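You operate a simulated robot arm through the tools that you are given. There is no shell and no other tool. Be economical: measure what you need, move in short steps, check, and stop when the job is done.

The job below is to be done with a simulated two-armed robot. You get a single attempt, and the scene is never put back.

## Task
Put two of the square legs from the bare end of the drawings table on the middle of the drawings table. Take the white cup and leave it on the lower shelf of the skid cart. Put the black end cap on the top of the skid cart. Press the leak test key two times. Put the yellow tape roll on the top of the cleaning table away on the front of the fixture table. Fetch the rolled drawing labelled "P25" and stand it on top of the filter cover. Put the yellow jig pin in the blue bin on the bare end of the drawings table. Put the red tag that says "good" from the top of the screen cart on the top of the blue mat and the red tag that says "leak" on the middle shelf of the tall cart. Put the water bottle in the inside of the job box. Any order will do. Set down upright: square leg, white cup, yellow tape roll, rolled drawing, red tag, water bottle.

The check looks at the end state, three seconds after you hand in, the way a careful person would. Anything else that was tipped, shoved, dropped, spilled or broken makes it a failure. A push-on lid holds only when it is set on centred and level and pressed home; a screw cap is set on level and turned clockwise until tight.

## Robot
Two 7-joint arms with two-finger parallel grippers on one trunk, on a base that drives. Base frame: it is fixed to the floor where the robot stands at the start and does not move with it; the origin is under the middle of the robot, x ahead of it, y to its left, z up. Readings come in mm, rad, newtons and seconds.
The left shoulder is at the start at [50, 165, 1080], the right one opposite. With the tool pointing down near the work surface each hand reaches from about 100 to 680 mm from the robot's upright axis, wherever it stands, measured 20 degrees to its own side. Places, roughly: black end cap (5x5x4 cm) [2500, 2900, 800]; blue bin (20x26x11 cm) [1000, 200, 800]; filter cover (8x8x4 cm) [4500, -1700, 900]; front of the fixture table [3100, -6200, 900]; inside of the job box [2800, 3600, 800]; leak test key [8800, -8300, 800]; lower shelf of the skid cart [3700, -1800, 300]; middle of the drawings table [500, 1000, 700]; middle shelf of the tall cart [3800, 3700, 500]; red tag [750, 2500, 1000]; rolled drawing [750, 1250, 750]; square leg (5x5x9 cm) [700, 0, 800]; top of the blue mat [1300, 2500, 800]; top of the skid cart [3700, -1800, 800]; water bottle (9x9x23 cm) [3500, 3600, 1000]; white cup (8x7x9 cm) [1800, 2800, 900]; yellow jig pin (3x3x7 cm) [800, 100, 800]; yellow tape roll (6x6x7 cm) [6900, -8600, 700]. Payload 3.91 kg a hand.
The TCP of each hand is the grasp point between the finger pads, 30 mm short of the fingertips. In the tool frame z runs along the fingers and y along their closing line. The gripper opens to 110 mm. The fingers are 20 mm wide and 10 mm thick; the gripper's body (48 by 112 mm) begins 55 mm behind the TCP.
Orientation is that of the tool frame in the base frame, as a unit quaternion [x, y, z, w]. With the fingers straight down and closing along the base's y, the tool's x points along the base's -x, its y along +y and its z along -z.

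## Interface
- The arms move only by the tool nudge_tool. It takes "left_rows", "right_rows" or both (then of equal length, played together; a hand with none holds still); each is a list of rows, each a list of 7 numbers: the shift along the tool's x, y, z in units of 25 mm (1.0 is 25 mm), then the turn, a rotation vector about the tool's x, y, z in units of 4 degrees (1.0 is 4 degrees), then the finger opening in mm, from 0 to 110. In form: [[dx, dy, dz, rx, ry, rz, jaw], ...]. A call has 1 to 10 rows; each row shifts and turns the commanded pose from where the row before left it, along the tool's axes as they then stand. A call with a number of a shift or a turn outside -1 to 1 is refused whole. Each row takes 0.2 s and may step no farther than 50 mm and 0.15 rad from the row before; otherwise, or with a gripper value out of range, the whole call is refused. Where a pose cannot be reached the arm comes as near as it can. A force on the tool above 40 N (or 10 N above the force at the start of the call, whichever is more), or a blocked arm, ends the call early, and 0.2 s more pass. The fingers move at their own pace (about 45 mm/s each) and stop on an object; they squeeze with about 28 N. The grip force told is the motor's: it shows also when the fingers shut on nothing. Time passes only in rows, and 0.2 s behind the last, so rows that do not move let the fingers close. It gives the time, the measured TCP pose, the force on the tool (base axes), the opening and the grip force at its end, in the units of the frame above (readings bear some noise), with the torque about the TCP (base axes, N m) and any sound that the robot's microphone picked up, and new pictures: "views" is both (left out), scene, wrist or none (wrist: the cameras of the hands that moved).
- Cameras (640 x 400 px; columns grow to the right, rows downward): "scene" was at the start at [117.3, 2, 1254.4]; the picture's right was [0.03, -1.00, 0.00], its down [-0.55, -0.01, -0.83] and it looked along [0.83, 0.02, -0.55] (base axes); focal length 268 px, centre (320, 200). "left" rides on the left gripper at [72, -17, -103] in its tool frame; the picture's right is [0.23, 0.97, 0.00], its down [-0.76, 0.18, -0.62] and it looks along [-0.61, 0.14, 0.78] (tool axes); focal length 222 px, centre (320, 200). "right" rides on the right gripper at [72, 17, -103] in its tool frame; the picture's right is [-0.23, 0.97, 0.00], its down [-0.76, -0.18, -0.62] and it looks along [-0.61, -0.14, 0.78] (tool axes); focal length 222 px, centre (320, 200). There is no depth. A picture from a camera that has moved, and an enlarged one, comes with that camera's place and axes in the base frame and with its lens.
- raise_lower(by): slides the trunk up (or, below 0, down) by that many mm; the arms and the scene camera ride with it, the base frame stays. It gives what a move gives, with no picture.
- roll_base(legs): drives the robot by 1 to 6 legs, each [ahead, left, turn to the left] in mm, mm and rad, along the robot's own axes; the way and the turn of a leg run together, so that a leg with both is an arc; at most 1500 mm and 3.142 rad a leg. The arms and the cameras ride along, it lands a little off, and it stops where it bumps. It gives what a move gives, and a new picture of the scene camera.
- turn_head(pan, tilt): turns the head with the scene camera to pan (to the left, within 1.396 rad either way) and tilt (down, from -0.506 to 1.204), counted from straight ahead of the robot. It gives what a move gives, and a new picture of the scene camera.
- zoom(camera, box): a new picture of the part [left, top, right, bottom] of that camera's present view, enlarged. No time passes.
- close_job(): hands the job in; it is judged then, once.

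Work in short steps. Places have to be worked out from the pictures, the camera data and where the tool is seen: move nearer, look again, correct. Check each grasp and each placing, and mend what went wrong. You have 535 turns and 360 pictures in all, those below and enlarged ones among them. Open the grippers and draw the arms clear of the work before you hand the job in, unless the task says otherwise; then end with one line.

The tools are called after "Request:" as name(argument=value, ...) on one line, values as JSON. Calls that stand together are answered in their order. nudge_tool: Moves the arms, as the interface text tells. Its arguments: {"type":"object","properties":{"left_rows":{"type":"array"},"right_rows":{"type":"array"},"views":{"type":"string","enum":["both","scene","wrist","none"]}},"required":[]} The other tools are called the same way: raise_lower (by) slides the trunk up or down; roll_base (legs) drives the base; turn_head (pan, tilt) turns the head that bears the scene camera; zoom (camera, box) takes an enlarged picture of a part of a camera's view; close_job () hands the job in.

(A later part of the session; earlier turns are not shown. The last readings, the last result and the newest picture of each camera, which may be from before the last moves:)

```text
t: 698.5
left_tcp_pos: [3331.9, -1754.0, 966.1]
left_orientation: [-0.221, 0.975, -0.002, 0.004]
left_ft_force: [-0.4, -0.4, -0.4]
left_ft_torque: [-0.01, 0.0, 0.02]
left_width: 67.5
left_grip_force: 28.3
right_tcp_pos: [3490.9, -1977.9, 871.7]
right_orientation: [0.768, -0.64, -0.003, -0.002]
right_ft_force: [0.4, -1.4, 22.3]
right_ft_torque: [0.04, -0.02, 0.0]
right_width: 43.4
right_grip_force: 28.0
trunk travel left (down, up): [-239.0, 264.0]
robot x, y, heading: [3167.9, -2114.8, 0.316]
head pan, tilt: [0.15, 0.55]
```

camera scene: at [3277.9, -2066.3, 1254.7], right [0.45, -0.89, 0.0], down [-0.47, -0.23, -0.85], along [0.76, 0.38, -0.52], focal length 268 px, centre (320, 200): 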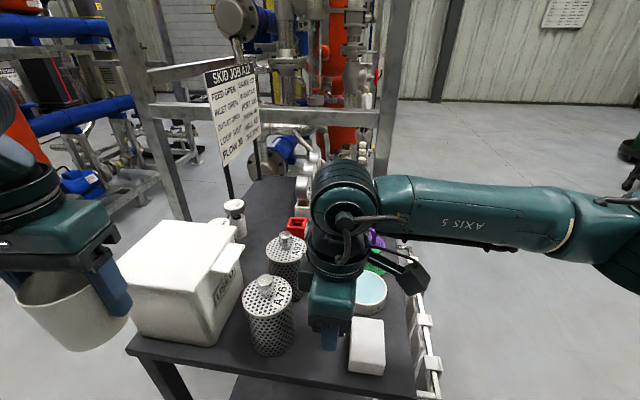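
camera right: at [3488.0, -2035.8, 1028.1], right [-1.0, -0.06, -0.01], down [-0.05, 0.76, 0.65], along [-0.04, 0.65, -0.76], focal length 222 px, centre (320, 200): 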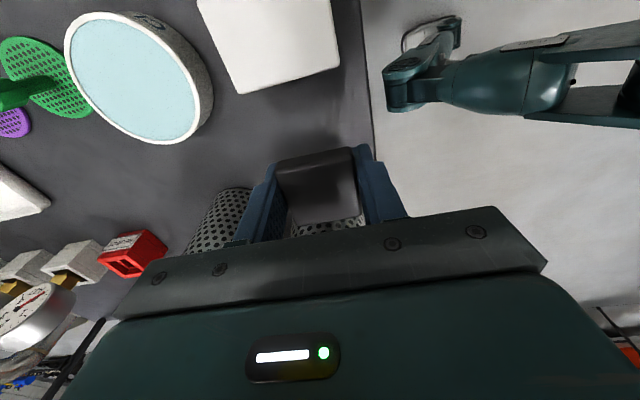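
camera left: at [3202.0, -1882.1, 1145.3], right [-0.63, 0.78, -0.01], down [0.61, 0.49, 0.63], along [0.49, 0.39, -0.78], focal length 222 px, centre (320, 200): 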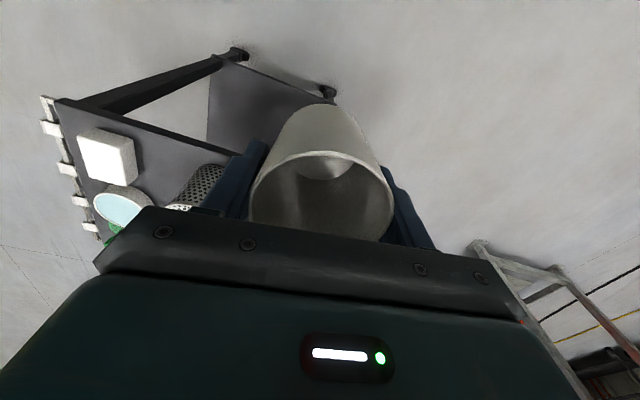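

Clean central contact: the cap rests on the top. I open the fingers slightly and rise with the trunk.

Request:
nudge_tool(right_rows=[[0, 0, 0, 0, 0, 0, 50], [0, 0, 0, 0, 0, 0, 60], [0, 0, 0, 0, 0, 0, 62], [0, 0, 0, 0, 0, 0, 62]], views="none")

Request:
raise_lower(by=150)

Request:
nudge_tool(right_rows=[[0.5, 0.5, -0.5, 0, 0, 0, 62], [0.5, 0.5, 0, 0, 0, 0, 62], [1, 0.5, 0, 0, 0, 0, 62], [1, 0.5, 0, 0, 0, 0, 62], [1, 0.5, 0, 0, 0, 0, 62], [1, 0, 0, 0, 0, 0, 62]], views="scene")

```text
t: 699.5
left_tcp_pos: [3331.5, -1755.1, 965.1]
left_orientation: [-0.221, 0.975, -0.002, 0.004]
left_ft_force: [0.4, 0.9, -0.1]
left_ft_torque: [0.03, 0.01, 0.0]
left_width: 67.8
left_grip_force: 28.3
right_tcp_pos: [3488.6, -1979.3, 869.3]
right_orientation: [0.769, -0.64, -0.002, 0.0]
right_ft_force: [-15.0, -3.3, 15.4]
right_ft_torque: [-0.1, -0.13, -0.23]
right_width: 54.1
right_grip_force: 0.1
trunk travel left (down, up): [-239.0, 264.0]
robot x, y, heading: [3170.8, -2115.4, 0.32]
head pan, tilt: [0.15, 0.55]
```

```text
t: 701.2
left_tcp_pos: [3332.3, -1754.1, 1116.0]
left_orientation: [-0.221, 0.975, -0.002, 0.004]
left_ft_force: [-0.3, 0.3, -0.9]
left_ft_torque: [-0.04, 0.04, 0.03]
left_width: 67.3
left_grip_force: 28.5
right_tcp_pos: [3490.8, -1977.8, 1019.5]
right_orientation: [0.768, -0.64, -0.001, 0.001]
right_ft_force: [-0.2, 0.0, -0.3]
right_ft_torque: [0.0, -0.02, -0.02]
right_width: 62.0
right_grip_force: 0.1
trunk travel left (down, up): [-389.0, 114.0]
robot x, y, heading: [3168.9, -2116.0, 0.316]
head pan, tilt: [0.15, 0.55]
```

```text
t: 702.6
left_tcp_pos: [3332.6, -1754.9, 1115.0]
left_orientation: [-0.221, 0.975, -0.001, 0.002]
left_ft_force: [0.1, -0.4, -0.6]
left_ft_torque: [0.01, -0.01, -0.01]
left_width: 67.4
left_grip_force: 28.1
right_tcp_pos: [3451.6, -2113.3, 1031.5]
right_orientation: [0.769, -0.64, -0.002, 0.0]
right_ft_force: [-0.1, -0.3, 0.3]
right_ft_torque: [-0.04, -0.01, -0.01]
right_width: 62.0
right_grip_force: 0.1
trunk travel left (down, up): [-389.0, 114.0]
robot x, y, heading: [3169.1, -2116.8, 0.315]
head pan, tilt: [0.15, 0.55]
camera scene: at [3277.9, -2066.5, 1346.7], right [0.45, -0.89, 0.0], down [-0.47, -0.23, -0.85], along [0.76, 0.38, -0.52], focal length 268 px, centre (320, 200)
```

scene: 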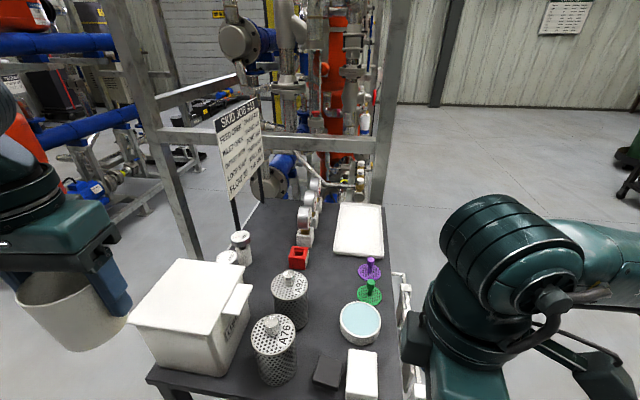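

The cap is on the cart top. I zoom to verify all items there are undisturbed.

Request:
zoom(camera="scene", box=[180, 220, 440, 400])

```text
2.22 times, centred on (310, 310) of scene
camera zoom: at [3277.9, -2066.5, 1346.7], right [0.45, -0.89, 0.0], down [-0.47, -0.23, -0.85], along [0.76, 0.38, -0.52], focal length 596 px, centre (342, -44)
```

zoom: 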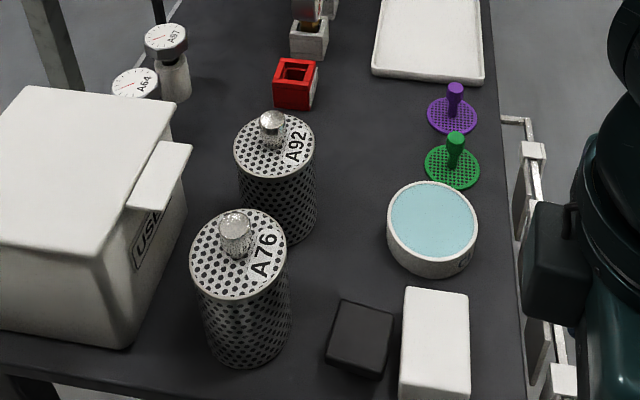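

All items stand. Now the cup: I back away 200 mm, shift right, and lower the trunk fully so the left hand can reach under the deck to the lower shelf.

Request:
roll_base(legs=[[-200, 0, 0], [0, -45, 0]])

Request:
raise_lower(by=-385)

Request:
nudge_tool(left_rows=[[0, 0, 1, 0, 0, 0, 50], [0, 0, 1, 0, 0, 0, 50], [0, 0, 1, 0, 0, 0, 50], [0, 0, 1, 0, 0, 0, 50], [0, 0, 1, 0, 0, 0, 50], [0, 0, 1, 0, 0, 0, 50], [0, 0, 1, 0, 0, 0, 50], [0, 0, 1, 0, 0, 0, 50], [0, 0, 1, 0, 0, 0, 50], [0, 0, 1, 0, 0, 0, 50]], views="scene")

```text
t: 704.9
left_tcp_pos: [3156.8, -1858.5, 1116.5]
left_orientation: [-0.222, 0.975, -0.001, 0.003]
left_ft_force: [-0.1, -0.5, -0.2]
left_ft_torque: [-0.01, 0.01, 0.03]
left_width: 67.7
left_grip_force: 28.1
right_tcp_pos: [3275.8, -2217.5, 1033.2]
right_orientation: [0.769, -0.64, -0.003, 0.0]
right_ft_force: [-0.3, 0.8, 0.5]
right_ft_torque: [-0.01, 0.01, 0.0]
right_width: 62.0
right_grip_force: 0.0
trunk travel left (down, up): [-389.0, 114.0]
robot x, y, heading: [2996.1, -2221.5, 0.317]
head pan, tilt: [0.15, 0.55]
camera scene: at [3101.9, -2170.8, 1346.7], right [0.45, -0.89, 0.0], down [-0.47, -0.23, -0.85], along [0.76, 0.38, -0.52], focal length 268 px, centre (320, 200)
```

scene: 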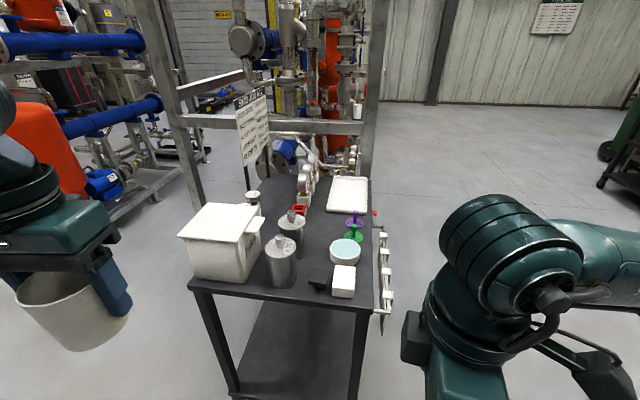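

```text
t: 708.6
left_tcp_pos: [3158.1, -1858.0, 731.5]
left_orientation: [-0.222, 0.975, -0.001, 0.003]
left_ft_force: [-0.9, -1.3, -0.4]
left_ft_torque: [-0.01, 0.04, -0.05]
left_width: 67.2
left_grip_force: 28.0
right_tcp_pos: [3275.5, -2217.4, 647.8]
right_orientation: [0.769, -0.64, -0.002, 0.0]
right_ft_force: [-0.2, 0.5, -0.5]
right_ft_torque: [0.03, -0.02, 0.0]
right_width: 61.9
right_grip_force: 0.0
trunk travel left (down, up): [-4.0, 499.0]
robot x, y, heading: [2994.5, -2221.1, 0.315]
head pan, tilt: [0.15, 0.55]
```

```text
t: 710.8
left_tcp_pos: [3157.5, -1858.8, 480.5]
left_orientation: [-0.221, 0.975, -0.002, 0.004]
left_ft_force: [0.1, 0.3, -1.0]
left_ft_torque: [0.01, 0.03, -0.02]
left_width: 67.3
left_grip_force: 27.8
right_tcp_pos: [3275.5, -2216.8, 647.8]
right_orientation: [0.768, -0.641, -0.002, 0.001]
right_ft_force: [0.4, 0.2, 0.6]
right_ft_torque: [-0.02, -0.03, -0.01]
right_width: 61.9
right_grip_force: 0.0
trunk travel left (down, up): [-4.0, 499.0]
robot x, y, heading: [2995.3, -2218.0, 0.319]
head pan, tilt: [0.15, 0.55]
camera scene: at [3101.7, -2170.3, 961.7], right [0.45, -0.89, 0.0], down [-0.47, -0.23, -0.85], along [0.76, 0.38, -0.52], focal length 268 px, centre (320, 200)
```

scene: 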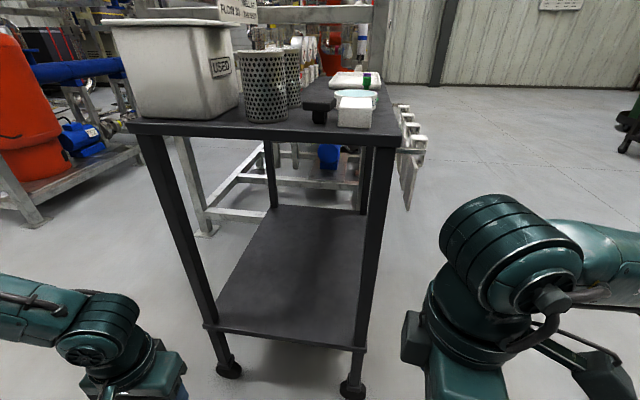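

The lower shelf is at z≈284. I lower the cup a bit more, shift it right between the cart legs' lines, and drive 110 mm forward.

Request:
nudge_tool(left_rows=[[0.12, -0.93, 0.4, 0, 0, 0, 50], [0.12, -0.93, 0.4, 0, 0, 0, 50], [0.12, -0.93, 0.4, 0, 0, 0, 50], [0.12, -0.93, 0.4, 0, 0, 0, 50], [0.12, -0.93, 0.4, 0, 0, 0, 50]], views="none")

Request:
roll_base(legs=[[110, 0, 0]])

```text
t: 711.5
left_tcp_pos: [3175.4, -1906.6, 461.4]
left_orientation: [-0.202, 0.979, 0.004, 0.007]
left_ft_force: [-4.7, 33.3, 30.6]
left_ft_torque: [-5.58, 1.39, -2.52]
left_width: 67.5
left_grip_force: 27.5
right_tcp_pos: [3275.7, -2216.5, 646.6]
right_orientation: [0.768, -0.64, -0.002, 0.0]
right_ft_force: [-0.3, -0.5, 0.3]
right_ft_torque: [-0.02, -0.01, 0.0]
right_width: 62.2
right_grip_force: 0.2
trunk travel left (down, up): [-4.0, 499.0]
robot x, y, heading: [2993.8, -2222.0, 0.318]
head pan, tilt: [0.15, 0.55]
stopped in row 3 (left hand): the force on the tool passed its limit at 179 N (the readings are from after the stop); the commanded pose is now the measured one
```

```text
t: 712.4
left_tcp_pos: [3204.4, -1896.5, 459.2]
left_orientation: [-0.202, 0.979, 0.007, 0.007]
left_ft_force: [-1.1, 3.9, -2.5]
left_ft_torque: [-0.45, -0.25, -0.43]
left_width: 67.4
left_grip_force: 27.3
right_tcp_pos: [3304.9, -2207.4, 646.5]
right_orientation: [0.768, -0.64, -0.001, 0.0]
right_ft_force: [0.5, -0.4, -0.4]
right_ft_torque: [0.0, -0.02, 0.02]
right_width: 62.1
right_grip_force: 0.0
trunk travel left (down, up): [-4.0, 499.0]
robot x, y, heading: [3026.7, -2207.3, 0.318]
head pan, tilt: [0.15, 0.55]
stopped in leg 1: the force on the tool passed its limit at 56 N (the readings are from after the stop); the commanded pose is now the measured one
camera scene: at [3130.4, -2160.8, 961.4], right [0.45, -0.89, 0.0], down [-0.47, -0.24, -0.85], along [0.76, 0.38, -0.52], focal length 268 px, centre (320, 200)
```

scene: 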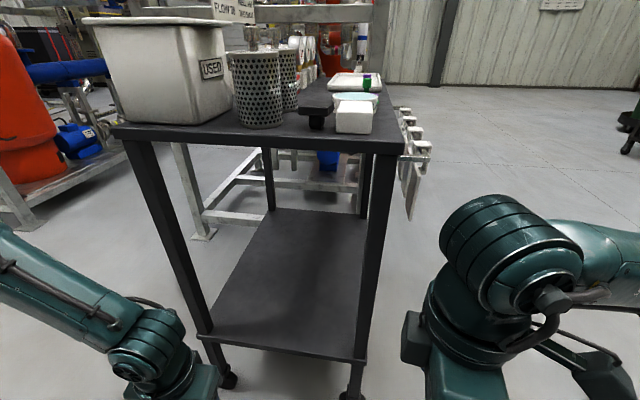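

The left hand bumped something low – likely my own front leg. I move it forward and away and check the cup.

Request:
nudge_tool(left_rows=[[-0.6, 0.6, -0.6, 0, 0, 0, 50], [-1, 0.3, 0, 0, 0, 0, 50], [-1, 0, 0, 0, 0, 0, 50], [-1, 0, 0, 0, 0, 0, 50]], views="both")

```text
t: 713.4
left_tcp_pos: [3278.9, -1838.9, 474.4]
left_orientation: [-0.202, 0.979, 0.007, 0.007]
left_ft_force: [-0.8, 0.5, 0.1]
left_ft_torque: [0.02, 0.01, -0.03]
left_width: 67.5
left_grip_force: 27.8
right_tcp_pos: [3304.0, -2205.9, 647.3]
right_orientation: [0.768, -0.64, -0.001, 0.001]
right_ft_force: [-0.3, -0.9, 0.6]
right_ft_torque: [0.04, 0.03, -0.01]
right_width: 62.1
right_grip_force: 0.0
trunk travel left (down, up): [-4.0, 499.0]
robot x, y, heading: [3021.3, -2210.4, 0.315]
head pan, tilt: [0.15, 0.55]
camera scene: at [3130.3, -2160.9, 961.7], right [0.45, -0.89, 0.0], down [-0.47, -0.24, -0.85], along [0.76, 0.38, -0.52], focal length 268 px, centre (320, 200)
camera left: at [3218.3, -1886.1, 576.4], right [-0.6, 0.8, 0.0], down [0.62, 0.46, 0.64], along [0.51, 0.38, -0.77], focal length 222 px, centre (320, 200)
```

scene: 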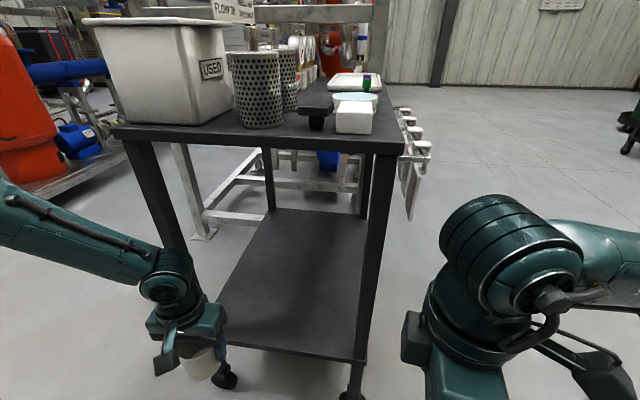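
left: 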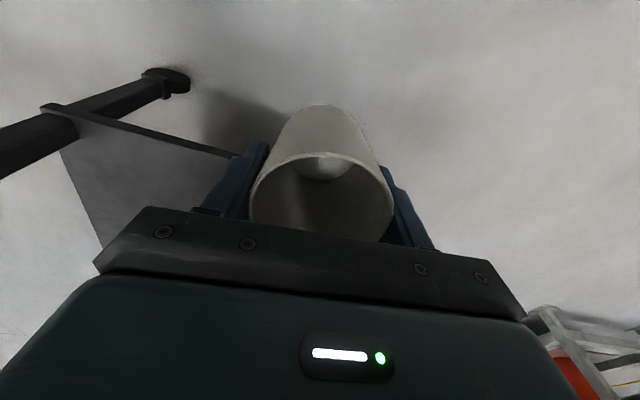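

Cup intact and firmly held. I slide it right, staying well ahead of my own legs.

Request:
nudge_tool(left_rows=[[-0.4, -0.4, 0, 0, 0, 0, 50], [-0.2, -0.7, 0, 0, 0, 0, 50], [0, -0.9, 0, 0, 0, 0, 50], [0, -0.9, 0, 0, 0, 0, 50], [0, -0.9, 0, 0, 0, 0, 50]], views="both")

```text
t: 714.6
left_tcp_pos: [3327.4, -1917.4, 480.8]
left_orientation: [-0.203, 0.979, 0.005, 0.007]
left_ft_force: [0.1, 1.2, 0.1]
left_ft_torque: [0.03, -0.01, 0.0]
left_width: 67.5
left_grip_force: 27.9
left hand out of reach, approached as far as the arm can: row 5
right_tcp_pos: [3304.6, -2208.0, 647.3]
right_orientation: [0.768, -0.641, -0.002, 0.0]
right_ft_force: [-0.7, -0.3, -0.1]
right_ft_torque: [-0.02, -0.01, 0.01]
right_width: 62.0
right_grip_force: 0.0
trunk travel left (down, up): [-4.0, 499.0]
robot x, y, heading: [3022.2, -2208.0, 0.316]
head pan, tilt: [0.15, 0.55]
camera scene: at [3130.4, -2160.9, 961.7], right [0.45, -0.89, 0.0], down [-0.47, -0.24, -0.85], along [0.76, 0.38, -0.52], focal length 268 px, centre (320, 200)
camera left: at [3266.2, -1962.5, 581.3], right [-0.6, 0.8, 0.0], down [0.62, 0.46, 0.64], along [0.51, 0.38, -0.77], focal length 222 px, centre (320, 200)
```

scene: 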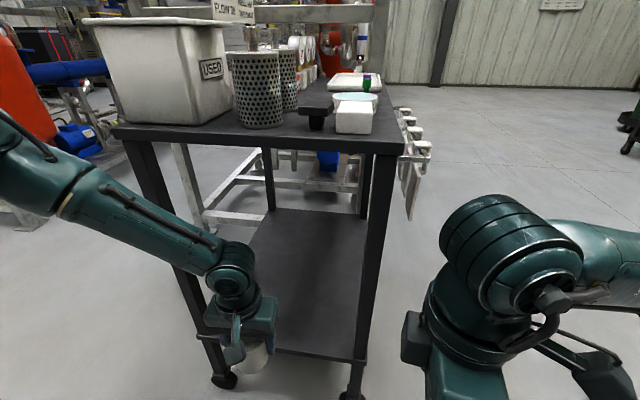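
left: 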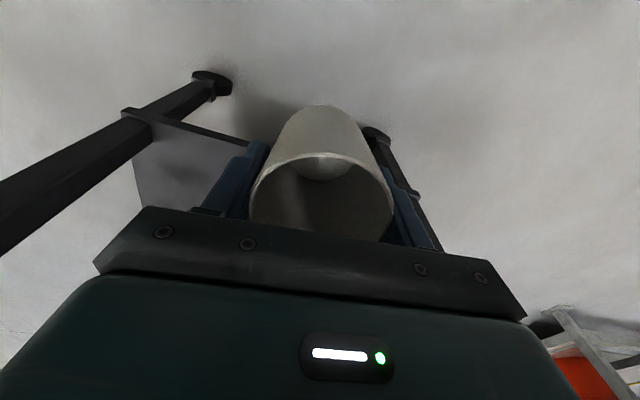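

The cup is between the front legs. I lower it ~80 mm (bottom ≈330) before entering under the deck, then drive forward.

Request:
nudge_tool(left_rows=[[0, 0, 0.8, 0, 0, 0, 50], [0, 0, 0.8, 0, 0, 0, 50], [0, 0, 0.8, 0, 0, 0, 50], [0, 0, 0.8, 0, 0, 0, 50]], views="none")

Request:
roll_base(legs=[[105, 0, 0]])

```text
t: 715.6
left_tcp_pos: [3304.0, -1886.7, 445.9]
left_orientation: [-0.203, 0.979, 0.007, 0.007]
left_ft_force: [-0.5, 0.3, 0.0]
left_ft_torque: [0.02, 0.02, 0.03]
left_width: 67.2
left_grip_force: 28.5
left hand out of reach, approached as far as the arm can: row 1, 2, 3, 4
right_tcp_pos: [3303.1, -2208.2, 648.0]
right_orientation: [0.768, -0.641, -0.002, 0.001]
right_ft_force: [-0.5, -0.3, -1.0]
right_ft_torque: [0.01, 0.0, 0.03]
right_width: 62.3
right_grip_force: 0.1
trunk travel left (down, up): [-4.0, 499.0]
robot x, y, heading: [3023.8, -2207.7, 0.311]
head pan, tilt: [0.15, 0.55]
```

```text
t: 716.8
left_tcp_pos: [3404.5, -1852.2, 446.7]
left_orientation: [-0.204, 0.979, 0.007, 0.008]
left_ft_force: [0.6, -0.6, -0.6]
left_ft_torque: [0.0, 0.0, -0.01]
left_width: 67.7
left_grip_force: 28.3
right_tcp_pos: [3403.8, -2174.3, 646.9]
right_orientation: [0.769, -0.639, -0.002, 0.001]
right_ft_force: [0.3, 0.3, -0.7]
right_ft_torque: [0.0, 0.03, 0.0]
right_width: 61.8
right_grip_force: 0.0
trunk travel left (down, up): [-4.0, 499.0]
robot x, y, heading: [3122.7, -2176.2, 0.318]
head pan, tilt: [0.15, 0.55]
camera scene: at [3230.4, -2127.9, 961.7], right [0.45, -0.89, 0.0], down [-0.47, -0.24, -0.85], along [0.76, 0.38, -0.52], focal length 268 px, centre (320, 200)
```

scene: 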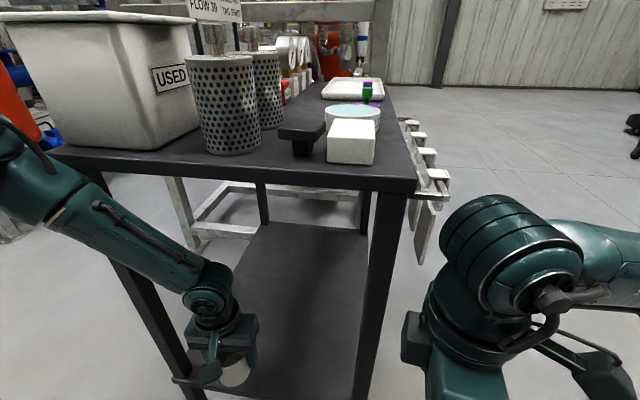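

Reach limits push the hand left as it lowers; I strafe the base right 60 mm to compensate, then lower further.

Request:
roll_base(legs=[[0, -60, 0]])

Request:
nudge_tool(left_rows=[[-0.4, 0.2, 0.7, 0, 0, 0, 50], [-0.4, 0.2, 0.7, 0, 0, 0, 50], [-0.4, 0.2, 0.7, 0, 0, 0, 50]], views="both")

```text
t: 718.0
left_tcp_pos: [3421.4, -1908.3, 444.9]
left_orientation: [-0.204, 0.979, 0.006, 0.008]
left_ft_force: [-0.5, -0.2, -0.9]
left_ft_torque: [0.0, 0.02, 0.01]
left_width: 67.4
left_grip_force: 27.9
right_tcp_pos: [3424.0, -2231.0, 647.3]
right_orientation: [0.769, -0.639, -0.003, 0.001]
right_ft_force: [-0.8, 0.0, 0.0]
right_ft_torque: [0.02, -0.03, 0.0]
right_width: 62.1
right_grip_force: 0.0
trunk travel left (down, up): [-4.0, 499.0]
robot x, y, heading: [3143.6, -2235.4, 0.314]
head pan, tilt: [0.15, 0.55]
camera scene: at [3249.2, -2184.9, 961.7], right [0.45, -0.89, 0.0], down [-0.47, -0.24, -0.85], along [0.76, 0.38, -0.52], focal length 268 px, centre (320, 200)
```

scene: 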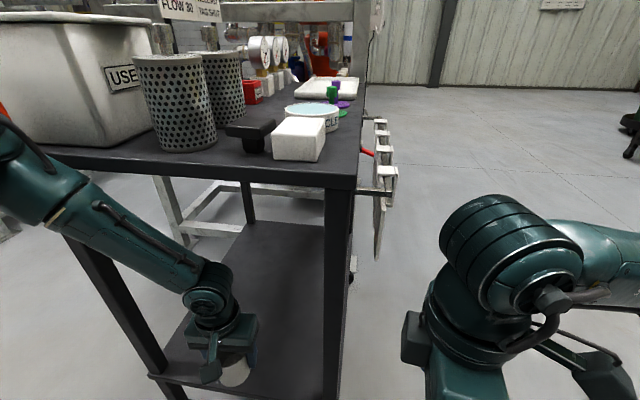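

```text
t: 718.8
left_tcp_pos: [3429.5, -1866.4, 428.8]
left_orientation: [-0.203, 0.979, 0.004, 0.008]
left_ft_force: [-0.8, -0.7, 0.0]
left_ft_torque: [0.03, -0.01, 0.02]
left_width: 67.4
left_grip_force: 27.9
left hand out of reach, approached as far as the arm can: row 1, 2, 3
right_tcp_pos: [3421.6, -2231.4, 647.5]
right_orientation: [0.769, -0.64, -0.002, 0.001]
right_ft_force: [0.4, -0.7, 0.0]
right_ft_torque: [0.01, 0.0, 0.05]
right_width: 62.3
right_grip_force: 0.2
trunk travel left (down, up): [-4.0, 499.0]
robot x, y, heading: [3145.5, -2235.8, 0.319]
head pan, tilt: [0.15, 0.55]
camera scene: at [3249.2, -2185.0, 961.7], right [0.45, -0.89, 0.0], down [-0.47, -0.24, -0.85], along [0.76, 0.38, -0.52], focal length 268 px, centre (320, 200)
camera left: at [3368.4, -1913.3, 528.6], right [-0.6, 0.8, 0.0], down [0.62, 0.46, 0.64], along [0.51, 0.38, -0.77], focal length 222 px, centre (320, 200)
```

scene: 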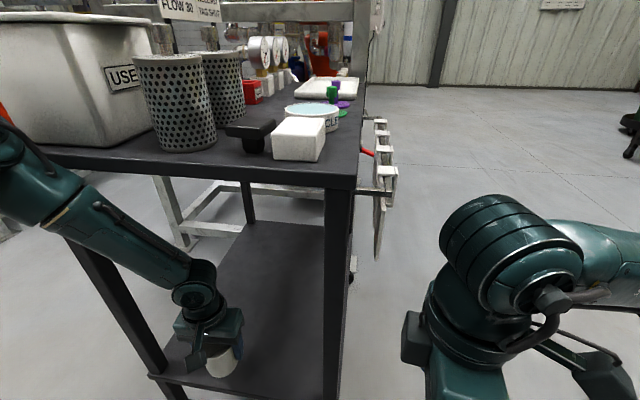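
left: 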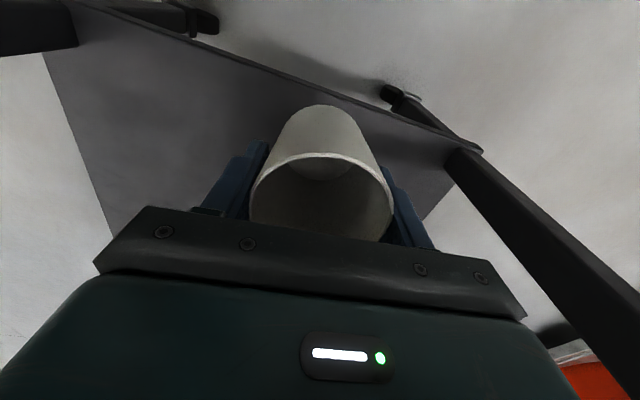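

The left arm's limit stops it ~75 mm too high here. I back out 250 mm and test in free space which lateral/forward position lets it reach z≈350.

Request:
roll_base(legs=[[-250, 0, 0]])

Request:
nudge_tool(left_rows=[[-0.8, 0.8, 0, 0, 0, 0, 50], [-0.8, 0.8, 0, 0, 0, 0, 50], [-0.8, 0.6, 0, 0, 0, 0, 50], [-0.5, 0, 1, 0, 0, 0, 50], [0, 0, 1, 0, 0, 0, 50], [0, 0, 1, 0, 0, 0, 50], [0, 0, 0.5, 0, 0, 0, 50]], views="none")

```text
t: 720.6
left_tcp_pos: [3192.4, -1945.9, 427.7]
left_orientation: [-0.203, 0.979, 0.006, 0.008]
left_ft_force: [1.1, -0.1, -0.4]
left_ft_torque: [-0.03, -0.03, 0.02]
left_width: 67.5
left_grip_force: 28.3
right_tcp_pos: [3186.3, -2309.7, 647.6]
right_orientation: [0.769, -0.64, -0.002, 0.001]
right_ft_force: [0.3, -0.6, 0.3]
right_ft_torque: [0.02, -0.04, 0.01]
right_width: 62.3
right_grip_force: 0.1
trunk travel left (down, up): [-4.0, 499.0]
robot x, y, heading: [2905.0, -2308.3, 0.321]
head pan, tilt: [0.15, 0.55]
camera scene: at [3012.4, -2262.9, 961.7], right [0.45, -0.89, 0.0], down [-0.47, -0.23, -0.85], along [0.76, 0.38, -0.52], focal length 268 px, centre (320, 200)
```

scene: 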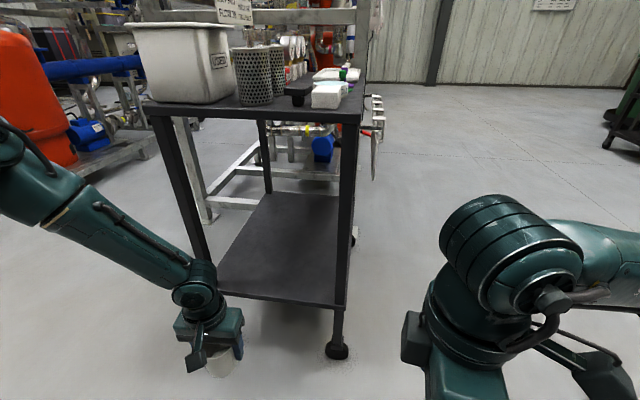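

```text
t: 722.2
left_tcp_pos: [3203.1, -1861.0, 412.9]
left_orientation: [-0.203, 0.979, 0.005, 0.009]
left_ft_force: [-0.1, -0.5, -0.5]
left_ft_torque: [0.02, 0.02, 0.02]
left_width: 67.2
left_grip_force: 28.5
left hand out of reach, approached as far as the arm can: row 4, 5, 6, 7
right_tcp_pos: [3185.7, -2309.8, 647.3]
right_orientation: [0.769, -0.64, -0.002, 0.001]
right_ft_force: [-0.5, -0.5, 0.6]
right_ft_torque: [0.01, -0.02, 0.01]
right_width: 62.0
right_grip_force: 0.1
trunk travel left (down, up): [-4.0, 499.0]
robot x, y, heading: [2901.0, -2312.9, 0.311]
head pan, tilt: [0.15, 0.55]
```

I test the right arm's low reach in free space: turn its yaw back and lower it.

Request:
nudge_tool(right_rows=[[-0.5, -0.5, 0, 0, 0, 1, 62], [-0.5, -0.5, 0, 0, 0, 1, 62], [-0.5, -0.5, 0, 0, 0, 1, 62], [0, -0.5, 0, 0, 0, 1, 62], [0, 0, 0, 0, 0, 1, 62], [0, 0, 0, 0, 0, 1, 62], [0, 0, 0, 0, 0, 1, 62], [0, 0, 0, 0, 0, 1, 62], [0, 0, 0, 0, 0, 1, 62], [0, 0, 0, 0, 0, 1, 62]], views="none")

Request:
nudge_tool(right_rows=[[-1, 0, 1, 0, 0, 1, 62], [-1, 0, 1, 0, 0, 1, 62], [-1, 0, 1, 0, 0, 1, 62], [-1, 0, 1, 0, 0, 1, 62], [0, 0, 1, 0, 0, 1, 62], [0, 0, 1, 0, 0, 1, 62], [0, 0, 1, 0, 0, 0, 62], [0, 0, 1, 0, 0, 0, 62], [0, 0, 1, 0, 0, 0, 62], [0, 0, 1, 0, 0, 0, 62]], views="none")

```text
t: 724.4
left_tcp_pos: [3203.6, -1861.3, 413.0]
left_orientation: [-0.203, 0.979, 0.006, 0.009]
left_ft_force: [-0.3, 0.5, -0.6]
left_ft_torque: [-0.03, 0.02, 0.01]
left_width: 67.5
left_grip_force: 28.3
right_tcp_pos: [3231.9, -2268.1, 646.4]
right_orientation: [-0.502, 0.865, 0.002, -0.001]
right_ft_force: [0.1, -0.6, 0.2]
right_ft_torque: [0.0, -0.02, 0.01]
right_width: 61.9
right_grip_force: 0.0
trunk travel left (down, up): [-4.0, 499.0]
robot x, y, heading: [2907.5, -2312.1, 0.315]
head pan, tilt: [0.15, 0.55]
```

```text
t: 726.6
left_tcp_pos: [3204.3, -1859.8, 414.1]
left_orientation: [-0.203, 0.979, 0.005, 0.008]
left_ft_force: [0.2, -0.3, 0.2]
left_ft_torque: [0.01, -0.02, -0.04]
left_width: 67.1
left_grip_force: 28.0
right_tcp_pos: [3288.5, -2186.9, 396.0]
right_orientation: [-0.312, 0.95, 0.001, -0.001]
right_ft_force: [-0.3, -0.8, 0.8]
right_ft_torque: [0.02, 0.01, 0.01]
right_width: 62.0
right_grip_force: 0.1
trunk travel left (down, up): [-4.0, 499.0]
robot x, y, heading: [2904.8, -2313.3, 0.313]
head pan, tilt: [0.15, 0.55]
```

The right arm reaches low without trouble. I test a bit further: lower to ~345 and forward.

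Request:
nudge_tool(right_rows=[[-1, 0, 1, 0, 0, 0, 62], [-1, 0, 1, 0, 0, 0, 62], [-1, 0, 0, 0, 0, 0, 62]], views="scene")

```text
t: 727.4
left_tcp_pos: [3204.4, -1860.0, 413.3]
left_orientation: [-0.202, 0.979, 0.005, 0.009]
left_ft_force: [-0.5, -0.5, -1.2]
left_ft_torque: [-0.01, 0.03, 0.01]
left_width: 67.4
left_grip_force: 28.4
right_tcp_pos: [3349.0, -2143.1, 346.8]
right_orientation: [-0.312, 0.95, 0.001, -0.001]
right_ft_force: [0.0, -0.2, -0.2]
right_ft_torque: [-0.01, -0.02, -0.01]
right_width: 61.9
right_grip_force: 0.0
trunk travel left (down, up): [-4.0, 499.0]
robot x, y, heading: [2905.6, -2309.8, 0.315]
head pan, tilt: [0.15, 0.55]
camera scene: at [3012.3, -2262.9, 961.7], right [0.45, -0.89, 0.0], down [-0.47, -0.23, -0.85], along [0.76, 0.38, -0.52], focal length 268 px, centre (320, 200)
```

scene: 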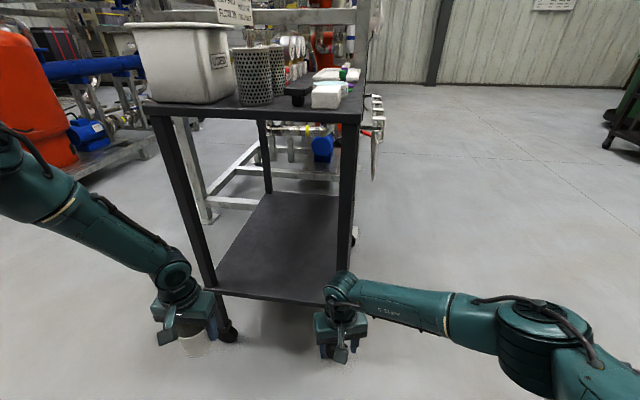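

The right arm can do the low placing, so I'll hand the cup over via the flat lid of the white box (z≈990). I raise trunk and left hand first.

Request:
raise_lower(by=460)

Request:
nudge_tool(left_rows=[[0, 0, -1, -0.1, -0.25, 0, 50], [0, 0, -1, 0, 0, 0, 50], [0, 0, -1, 0, 0, 0, 50], [0, 0, -1, 0, 0, 0, 50], [0, 0, -1, 0, 0, 0, 50], [0, 0, -1, 0, 0, 0, 50], [0, 0, -1, 0, 0, 0, 50], [0, 0, -1, 0, 0, 0, 50], [0, 0, -1, 0, 0, 0, 50], [0, 0, -1, 0, 0, 0, 50]], right_rows=[[1, 0, -1, 0, 0, 0, 100], [1, 0, -1, 0, 0, 0, 100], [1, 0, -1, 0, 0, 0, 100], [1, -0.5, -1, 0, 0, 0, 100], [0, -0.5, -1, 0, 0, 0, 100], [0, -0.5, -1, 0, 0, 0, 100], [0, 0, -1, 0, 0, 0, 100], [0, 0, -1, 0, 0, 0, 100], [0, 0, -1, 0, 0, 0, 100], [0, 0, -1, 0, 0, 0, 100]], views="none")

Request:
roll_base(legs=[[0, 30, 0], [215, 0, 0]])

```text
refused: 460 is not a number from -400 to 400
```

```text
t: 729.6
left_tcp_pos: [3196.7, -1867.2, 663.0]
left_orientation: [-0.203, 0.979, 0.01, 0.015]
left_ft_force: [-0.1, 0.3, -0.5]
left_ft_torque: [-0.03, 0.0, -0.02]
left_width: 67.4
left_grip_force: 27.8
right_tcp_pos: [3292.3, -2232.2, 596.0]
right_orientation: [-0.312, 0.95, 0.001, -0.002]
right_ft_force: [-0.2, -0.5, -0.5]
right_ft_torque: [-0.01, -0.02, 0.03]
right_width: 100.0
right_grip_force: 0.1
trunk travel left (down, up): [-4.0, 499.0]
robot x, y, heading: [2905.1, -2313.4, 0.315]
head pan, tilt: [0.15, 0.55]
```

```text
t: 731.8
left_tcp_pos: [3349.0, -1786.3, 663.9]
left_orientation: [-0.198, 0.98, 0.008, 0.008]
left_ft_force: [-0.1, 0.2, 0.0]
left_ft_torque: [0.01, -0.01, 0.0]
left_width: 67.1
left_grip_force: 28.3
right_tcp_pos: [3455.1, -2142.1, 599.5]
right_orientation: [-0.316, 0.949, 0.002, 0.0]
right_ft_force: [0.5, -0.2, 0.6]
right_ft_torque: [0.01, 0.0, -0.01]
right_width: 99.9
right_grip_force: 0.1
trunk travel left (down, up): [-4.0, 499.0]
robot x, y, heading: [3068.9, -2229.6, 0.329]
head pan, tilt: [0.15, 0.55]
stopped in leg 2: the robot was blocked; the commanded pose is now the measured one
camera scene: at [3175.3, -2176.8, 962.3], right [0.46, -0.89, 0.0], down [-0.46, -0.24, -0.86], along [0.76, 0.39, -0.52], focal length 268 px, centre (320, 200)
```

scene: 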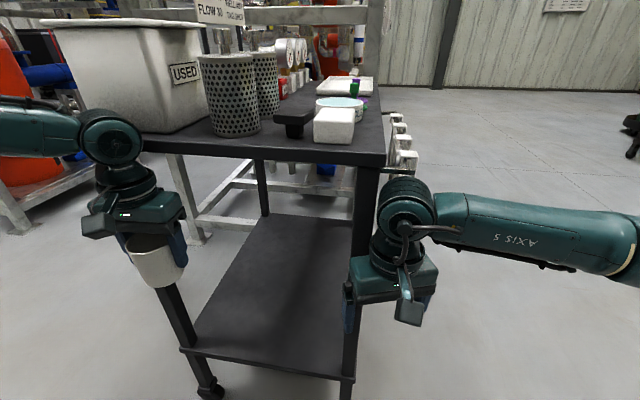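

The trunk raise was refused (400 max) and I bumped the cart lightly. I back off 180 mm at once, then raise properly.

Request:
roll_base(legs=[[-180, 0, 0]])

Request:
raise_lower(by=400)

Request:
nudge_tool(left_rows=[[0, 0, -1, -0.1, 0.3, 0, 50], [0, 0, -0.8, 0, 0, 0, 50], [0, 0, 0, 0, 0, 0, 50]], views="none")

```text
t: 733.2
left_tcp_pos: [3182.9, -1843.1, 659.3]
left_orientation: [-0.198, 0.98, 0.008, 0.002]
left_ft_force: [1.0, 0.5, -0.5]
left_ft_torque: [0.01, 0.01, -0.01]
left_width: 67.2
left_grip_force: 28.7
right_tcp_pos: [3289.7, -2200.7, 596.8]
right_orientation: [-0.316, 0.949, 0.001, -0.001]
right_ft_force: [0.9, 0.3, 0.5]
right_ft_torque: [0.01, -0.01, -0.04]
right_width: 100.0
right_grip_force: 0.1
trunk travel left (down, up): [-4.0, 499.0]
robot x, y, heading: [2901.1, -2282.3, 0.326]
head pan, tilt: [0.15, 0.55]
camera scene: at [3010.6, -2232.2, 961.6], right [0.46, -0.89, 0.0], down [-0.47, -0.24, -0.85], along [0.76, 0.39, -0.52], focal length 268 px, centre (320, 200)
```

scene: 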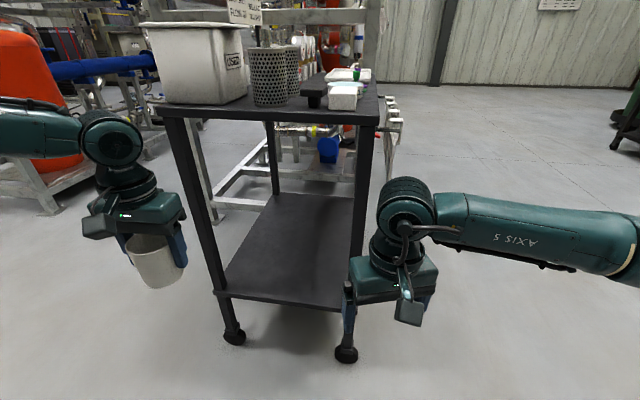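

```text
t: 737.1
left_tcp_pos: [3183.1, -1842.7, 1058.5]
left_orientation: [-0.197, 0.98, 0.007, 0.001]
left_ft_force: [0.6, -0.8, -1.7]
left_ft_torque: [-0.03, 0.0, 0.0]
left_width: 67.6
left_grip_force: 28.0
right_tcp_pos: [3289.3, -2199.9, 996.6]
right_orientation: [-0.316, 0.949, 0.001, -0.001]
right_ft_force: [-0.8, 0.3, 0.0]
right_ft_torque: [0.0, -0.01, 0.02]
right_width: 100.2
right_grip_force: 0.1
trunk travel left (down, up): [-404.0, 99.0]
robot x, y, heading: [2903.2, -2281.7, 0.324]
head pan, tilt: [0.15, 0.55]
```

```text
t: 737.9
left_tcp_pos: [3184.3, -1842.3, 1104.2]
left_orientation: [-0.197, 0.98, 0.01, -0.009]
left_ft_force: [0.0, -0.1, 0.5]
left_ft_torque: [0.01, -0.01, -0.01]
left_width: 67.3
left_grip_force: 28.2
right_tcp_pos: [3289.9, -2200.0, 996.6]
right_orientation: [-0.316, 0.949, 0.001, -0.002]
right_ft_force: [0.0, -0.5, 0.1]
right_ft_torque: [0.0, 0.01, 0.01]
right_width: 100.1
right_grip_force: 0.2
trunk travel left (down, up): [-404.0, 99.0]
robot x, y, heading: [2902.6, -2283.5, 0.321]
head pan, tilt: [0.15, 0.55]
```

Hands are now high. I level the cup and drive forward 215 mm to bring it over the white box lid.

Request:
nudge_tool(left_rows=[[0, 0, -0.4, 0.33, -0.2, 0, 50], [0, 0, 0, 0, 0, 0, 50]], views="none")

Request:
roll_base(legs=[[225, 0, 0]])

Request:
nudge_tool(left_rows=[[-0.6, 0, 0, 0, 0, 0, 50], [-0.6, 0, 0, 0, 0, 0, 50]], views="wrist")

```text
t: 738.5
left_tcp_pos: [3184.3, -1842.3, 1114.0]
left_orientation: [-0.198, 0.98, -0.002, 0.001]
left_ft_force: [-0.3, 0.3, 0.2]
left_ft_torque: [0.01, 0.0, 0.01]
left_width: 67.2
left_grip_force: 28.1
right_tcp_pos: [3289.0, -2200.1, 996.1]
right_orientation: [-0.316, 0.949, 0.001, -0.002]
right_ft_force: [0.2, -0.1, 0.4]
right_ft_torque: [0.04, -0.03, 0.03]
right_width: 100.3
right_grip_force: 0.1
trunk travel left (down, up): [-404.0, 99.0]
robot x, y, heading: [2906.6, -2283.7, 0.323]
head pan, tilt: [0.15, 0.55]
```

```text
t: 740.2
left_tcp_pos: [3394.4, -1771.7, 1112.5]
left_orientation: [-0.198, 0.98, 0.0, 0.001]
left_ft_force: [0.3, 0.1, -0.4]
left_ft_torque: [0.0, 0.01, 0.0]
left_width: 67.3
left_grip_force: 27.7
right_tcp_pos: [3500.5, -2128.3, 996.2]
right_orientation: [-0.316, 0.949, 0.001, -0.003]
right_ft_force: [0.6, 0.6, -0.1]
right_ft_torque: [-0.01, -0.01, 0.04]
right_width: 99.9
right_grip_force: 0.1
trunk travel left (down, up): [-404.0, 99.0]
robot x, y, heading: [3114.8, -2213.7, 0.326]
head pan, tilt: [0.15, 0.55]
camera scene: at [3221.9, -2161.2, 1361.6], right [0.46, -0.89, 0.0], down [-0.47, -0.24, -0.85], along [0.76, 0.39, -0.52], focal length 268 px, centre (320, 200)
```

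scene: 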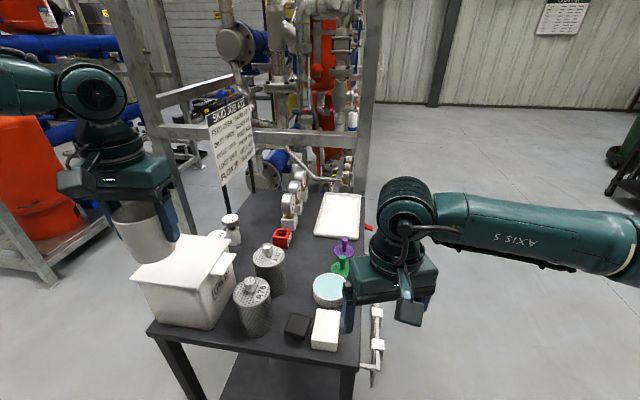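

```text
t: 740.8
left_tcp_pos: [3421.2, -1760.3, 1113.7]
left_orientation: [-0.198, 0.98, -0.002, 0.0]
left_ft_force: [0.1, 1.0, -1.7]
left_ft_torque: [0.01, 0.01, -0.01]
left_width: 67.1
left_grip_force: 28.7
right_tcp_pos: [3500.1, -2130.4, 996.6]
right_orientation: [-0.316, 0.949, 0.002, -0.003]
right_ft_force: [0.0, -0.2, -0.3]
right_ft_torque: [-0.02, 0.0, -0.02]
right_width: 100.2
right_grip_force: 0.1
trunk travel left (down, up): [-404.0, 99.0]
robot x, y, heading: [3115.8, -2212.6, 0.323]
head pan, tilt: [0.15, 0.55]
camera left: at [3362.3, -1803.9, 1215.4], right [-0.59, 0.81, 0.0], down [0.63, 0.46, 0.62], along [0.51, 0.36, -0.78], focal length 222 px, centre (320, 200)
```

left: 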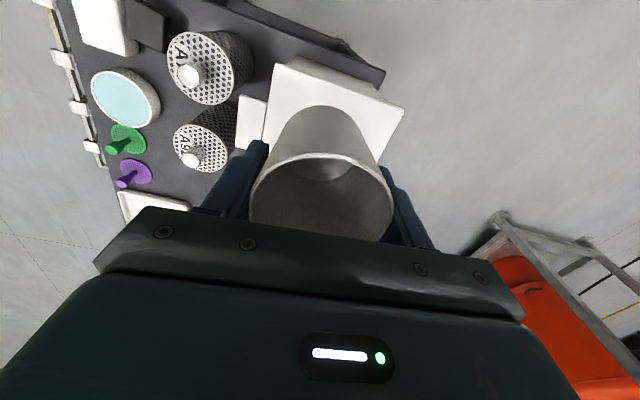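

The lid (≈130 mm square) is right ahead; its centre is 30 mm further forward. I move there and lower to near contact.

Request:
nudge_tool(left_rows=[[-0.6, 0, 0, 0, 0, 0, 50], [-0.6, 0, 0, 0, 0, 0, 50], [0, 0, 0.8, 0, 0, 0, 50], [0, 0, 0.8, 0, 0, 0, 50], [0, 0, 0, 0, 0, 0, 50]], views="none")

Request:
nudge_tool(left_rows=[[0, 0, 0.15, 0, 0, 0, 50], [0, 0, 0.15, 0, 0, 0, 50], [0, 0, 0, 0, 0, 0, 50]], views="none")

```text
t: 742.0
left_tcp_pos: [3449.6, -1749.9, 1074.5]
left_orientation: [-0.199, 0.98, -0.001, 0.0]
left_ft_force: [-0.2, -0.9, -0.5]
left_ft_torque: [0.0, -0.03, 0.01]
left_width: 67.3
left_grip_force: 27.7
right_tcp_pos: [3500.3, -2128.7, 996.7]
right_orientation: [-0.315, 0.949, 0.001, -0.002]
right_ft_force: [0.2, 0.2, 0.5]
right_ft_torque: [0.01, 0.01, 0.02]
right_width: 100.1
right_grip_force: 0.1
trunk travel left (down, up): [-404.0, 99.0]
robot x, y, heading: [3111.4, -2210.1, 0.326]
head pan, tilt: [0.15, 0.55]
```

```text
t: 742.8
left_tcp_pos: [3449.9, -1748.9, 1066.2]
left_orientation: [-0.199, 0.98, -0.002, 0.001]
left_ft_force: [-0.2, -0.2, 0.4]
left_ft_torque: [0.01, -0.01, 0.03]
left_width: 67.3
left_grip_force: 28.2
right_tcp_pos: [3500.0, -2128.7, 996.8]
right_orientation: [-0.316, 0.949, 0.001, -0.002]
right_ft_force: [-0.5, 0.3, -0.8]
right_ft_torque: [-0.02, -0.01, 0.01]
right_width: 99.8
right_grip_force: 0.1
trunk travel left (down, up): [-404.0, 99.0]
robot x, y, heading: [3114.4, -2213.2, 0.319]
head pan, tilt: [0.15, 0.55]
```

Request:
nudge_tool(left_rows=[[0, 0, 0.1, 0, 0, 0, 50], [0, 0, 0.1, 0, 0, 0, 50], [0, 0, 0, 0, 0, 0, 50]], views="none")

Request:
nudge_tool(left_rows=[[0, 0, 0.1, 0, 0, 0, 50], [0, 0, 0, 0, 0, 0, 50]], views="none")

Request:
nudge_tool(left_rows=[[0, 0, 0.1, 0, 0, 0, 50], [0, 0, 0, 0, 0, 0, 50]], views="none")

```text
t: 743.6
left_tcp_pos: [3449.5, -1748.3, 1060.6]
left_orientation: [-0.199, 0.98, -0.001, 0.0]
left_ft_force: [-0.3, 0.4, -0.1]
left_ft_torque: [-0.04, -0.01, -0.02]
left_width: 67.2
left_grip_force: 28.1
right_tcp_pos: [3499.9, -2128.0, 996.9]
right_orientation: [-0.316, 0.949, 0.002, -0.002]
right_ft_force: [-0.1, 0.3, 0.5]
right_ft_torque: [0.0, -0.02, 0.02]
right_width: 100.0
right_grip_force: 0.0
trunk travel left (down, up): [-404.0, 99.0]
robot x, y, heading: [3115.3, -2214.7, 0.326]
head pan, tilt: [0.15, 0.55]
```

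```text
t: 744.2
left_tcp_pos: [3450.3, -1749.6, 1058.8]
left_orientation: [-0.198, 0.98, -0.002, 0.001]
left_ft_force: [0.7, -0.1, -0.8]
left_ft_torque: [-0.03, 0.0, 0.03]
left_width: 67.5
left_grip_force: 28.1
right_tcp_pos: [3499.6, -2129.8, 995.8]
right_orientation: [-0.315, 0.949, 0.001, -0.002]
right_ft_force: [-0.3, -0.5, 0.4]
right_ft_torque: [0.0, 0.0, 0.0]
right_width: 99.9
right_grip_force: 0.1
trunk travel left (down, up): [-404.0, 99.0]
robot x, y, heading: [3113.8, -2210.3, 0.323]
head pan, tilt: [0.15, 0.55]
```

```text
t: 744.8
left_tcp_pos: [3450.4, -1749.3, 1057.7]
left_orientation: [-0.198, 0.98, -0.001, 0.001]
left_ft_force: [-0.5, -0.1, -0.4]
left_ft_torque: [0.0, -0.02, -0.03]
left_width: 67.5
left_grip_force: 28.1
right_tcp_pos: [3499.4, -2129.8, 997.4]
right_orientation: [-0.316, 0.949, 0.001, -0.003]
right_ft_force: [0.4, -0.2, -0.5]
right_ft_torque: [-0.04, 0.03, -0.01]
right_width: 99.7
right_grip_force: 0.0
trunk travel left (down, up): [-404.0, 99.0]
robot x, y, heading: [3116.4, -2211.4, 0.323]
head pan, tilt: [0.15, 0.55]
```

Request:
nudge_tool(left_rows=[[0, 0, 0.1, 0, 0, 0, 50], [0, 0, 0.1, 0, 0, 0, 50], [0, 0, 0, 0, 0, 0, 50]], views="none")

Request:
nudge_tool(left_rows=[[0, 0, 0.1, 0, 0, 0, 50], [0, 0, 0, 0, 0, 0, 50]], views="wrist")

```text
t: 745.6
left_tcp_pos: [3450.5, -1748.0, 1051.1]
left_orientation: [-0.197, 0.98, -0.003, 0.0]
left_ft_force: [-0.2, -0.1, -0.2]
left_ft_torque: [0.0, 0.01, 0.02]
left_width: 67.3
left_grip_force: 28.1
right_tcp_pos: [3500.5, -2129.3, 996.6]
right_orientation: [-0.316, 0.949, 0.002, -0.002]
right_ft_force: [0.1, 0.2, -0.2]
right_ft_torque: [0.02, 0.0, 0.01]
right_width: 100.0
right_grip_force: 0.1
trunk travel left (down, up): [-404.0, 99.0]
robot x, y, heading: [3112.6, -2211.5, 0.326]
head pan, tilt: [0.15, 0.55]
```

```text
t: 746.2
left_tcp_pos: [3450.2, -1749.0, 1048.6]
left_orientation: [-0.199, 0.98, -0.002, 0.0]
left_ft_force: [0.7, 0.1, -0.1]
left_ft_torque: [-0.01, 0.0, -0.02]
left_width: 67.2
left_grip_force: 28.3
right_tcp_pos: [3501.2, -2129.7, 996.9]
right_orientation: [-0.315, 0.949, 0.001, -0.002]
right_ft_force: [0.1, 0.5, 0.0]
right_ft_torque: [-0.02, 0.01, -0.01]
right_width: 99.9
right_grip_force: 0.1
trunk travel left (down, up): [-404.0, 99.0]
robot x, y, heading: [3114.2, -2214.8, 0.328]
head pan, tilt: [0.15, 0.55]
camera left: at [3389.8, -1792.7, 1150.8], right [-0.59, 0.81, 0.0], down [0.63, 0.46, 0.62], along [0.51, 0.36, -0.78], focal length 222 px, centre (320, 200)
```

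left: 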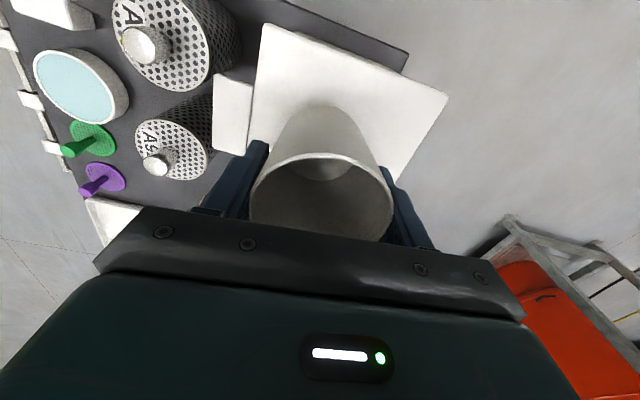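

The lid is at about z 979, so contact is imminent. Two more small steps.

Request:
nudge_tool(left_rows=[[0, 0, 0.1, 0, 0, 0, 50], [0, 0, 0, 0, 0, 0, 50]], views="none")

Request:
nudge_tool(left_rows=[[0, 0, 0.1, 0, 0, 0, 50], [0, 0, 0, 0, 0, 0, 50]], views="none")

Request:
nudge_tool(left_rows=[[0, 0, 0.1, 0, 0, 0, 50], [0, 0, 0, 0, 0, 0, 50]], views="none")

```text
t: 746.8
left_tcp_pos: [3449.6, -1749.4, 1046.7]
left_orientation: [-0.199, 0.98, -0.001, 0.001]
left_ft_force: [-0.6, 0.2, -0.7]
left_ft_torque: [-0.03, 0.01, 0.04]
left_width: 67.4
left_grip_force: 28.3
right_tcp_pos: [3499.4, -2127.6, 997.3]
right_orientation: [-0.315, 0.949, 0.001, -0.002]
right_ft_force: [-0.8, 0.5, -0.1]
right_ft_torque: [-0.01, 0.0, -0.05]
right_width: 99.8
right_grip_force: 0.1
trunk travel left (down, up): [-404.0, 99.0]
robot x, y, heading: [3111.7, -2209.8, 0.32]
head pan, tilt: [0.15, 0.55]
```

```text
t: 747.4
left_tcp_pos: [3449.9, -1748.3, 1043.5]
left_orientation: [-0.198, 0.98, -0.001, 0.0]
left_ft_force: [-0.8, -0.7, -0.3]
left_ft_torque: [0.02, -0.03, -0.01]
left_width: 67.5
left_grip_force: 28.4
right_tcp_pos: [3500.0, -2129.3, 997.0]
right_orientation: [-0.316, 0.949, 0.001, -0.002]
right_ft_force: [-0.3, -0.2, 0.1]
right_ft_torque: [-0.02, 0.0, 0.02]
right_width: 99.8
right_grip_force: 0.0
trunk travel left (down, up): [-404.0, 99.0]
robot x, y, heading: [3117.7, -2210.0, 0.319]
head pan, tilt: [0.15, 0.55]
```

```text
t: 748.0
left_tcp_pos: [3450.7, -1748.6, 1040.1]
left_orientation: [-0.199, 0.98, -0.002, 0.0]
left_ft_force: [-0.2, 0.0, -0.1]
left_ft_torque: [0.01, 0.01, 0.03]
left_width: 67.1
left_grip_force: 28.2
right_tcp_pos: [3500.0, -2129.0, 997.4]
right_orientation: [-0.316, 0.949, 0.001, -0.001]
right_ft_force: [-0.3, -0.2, 0.2]
right_ft_torque: [-0.03, 0.03, 0.0]
right_width: 99.8
right_grip_force: 0.1
trunk travel left (down, up): [-404.0, 99.0]
robot x, y, heading: [3115.4, -2211.1, 0.33]
head pan, tilt: [0.15, 0.55]
```

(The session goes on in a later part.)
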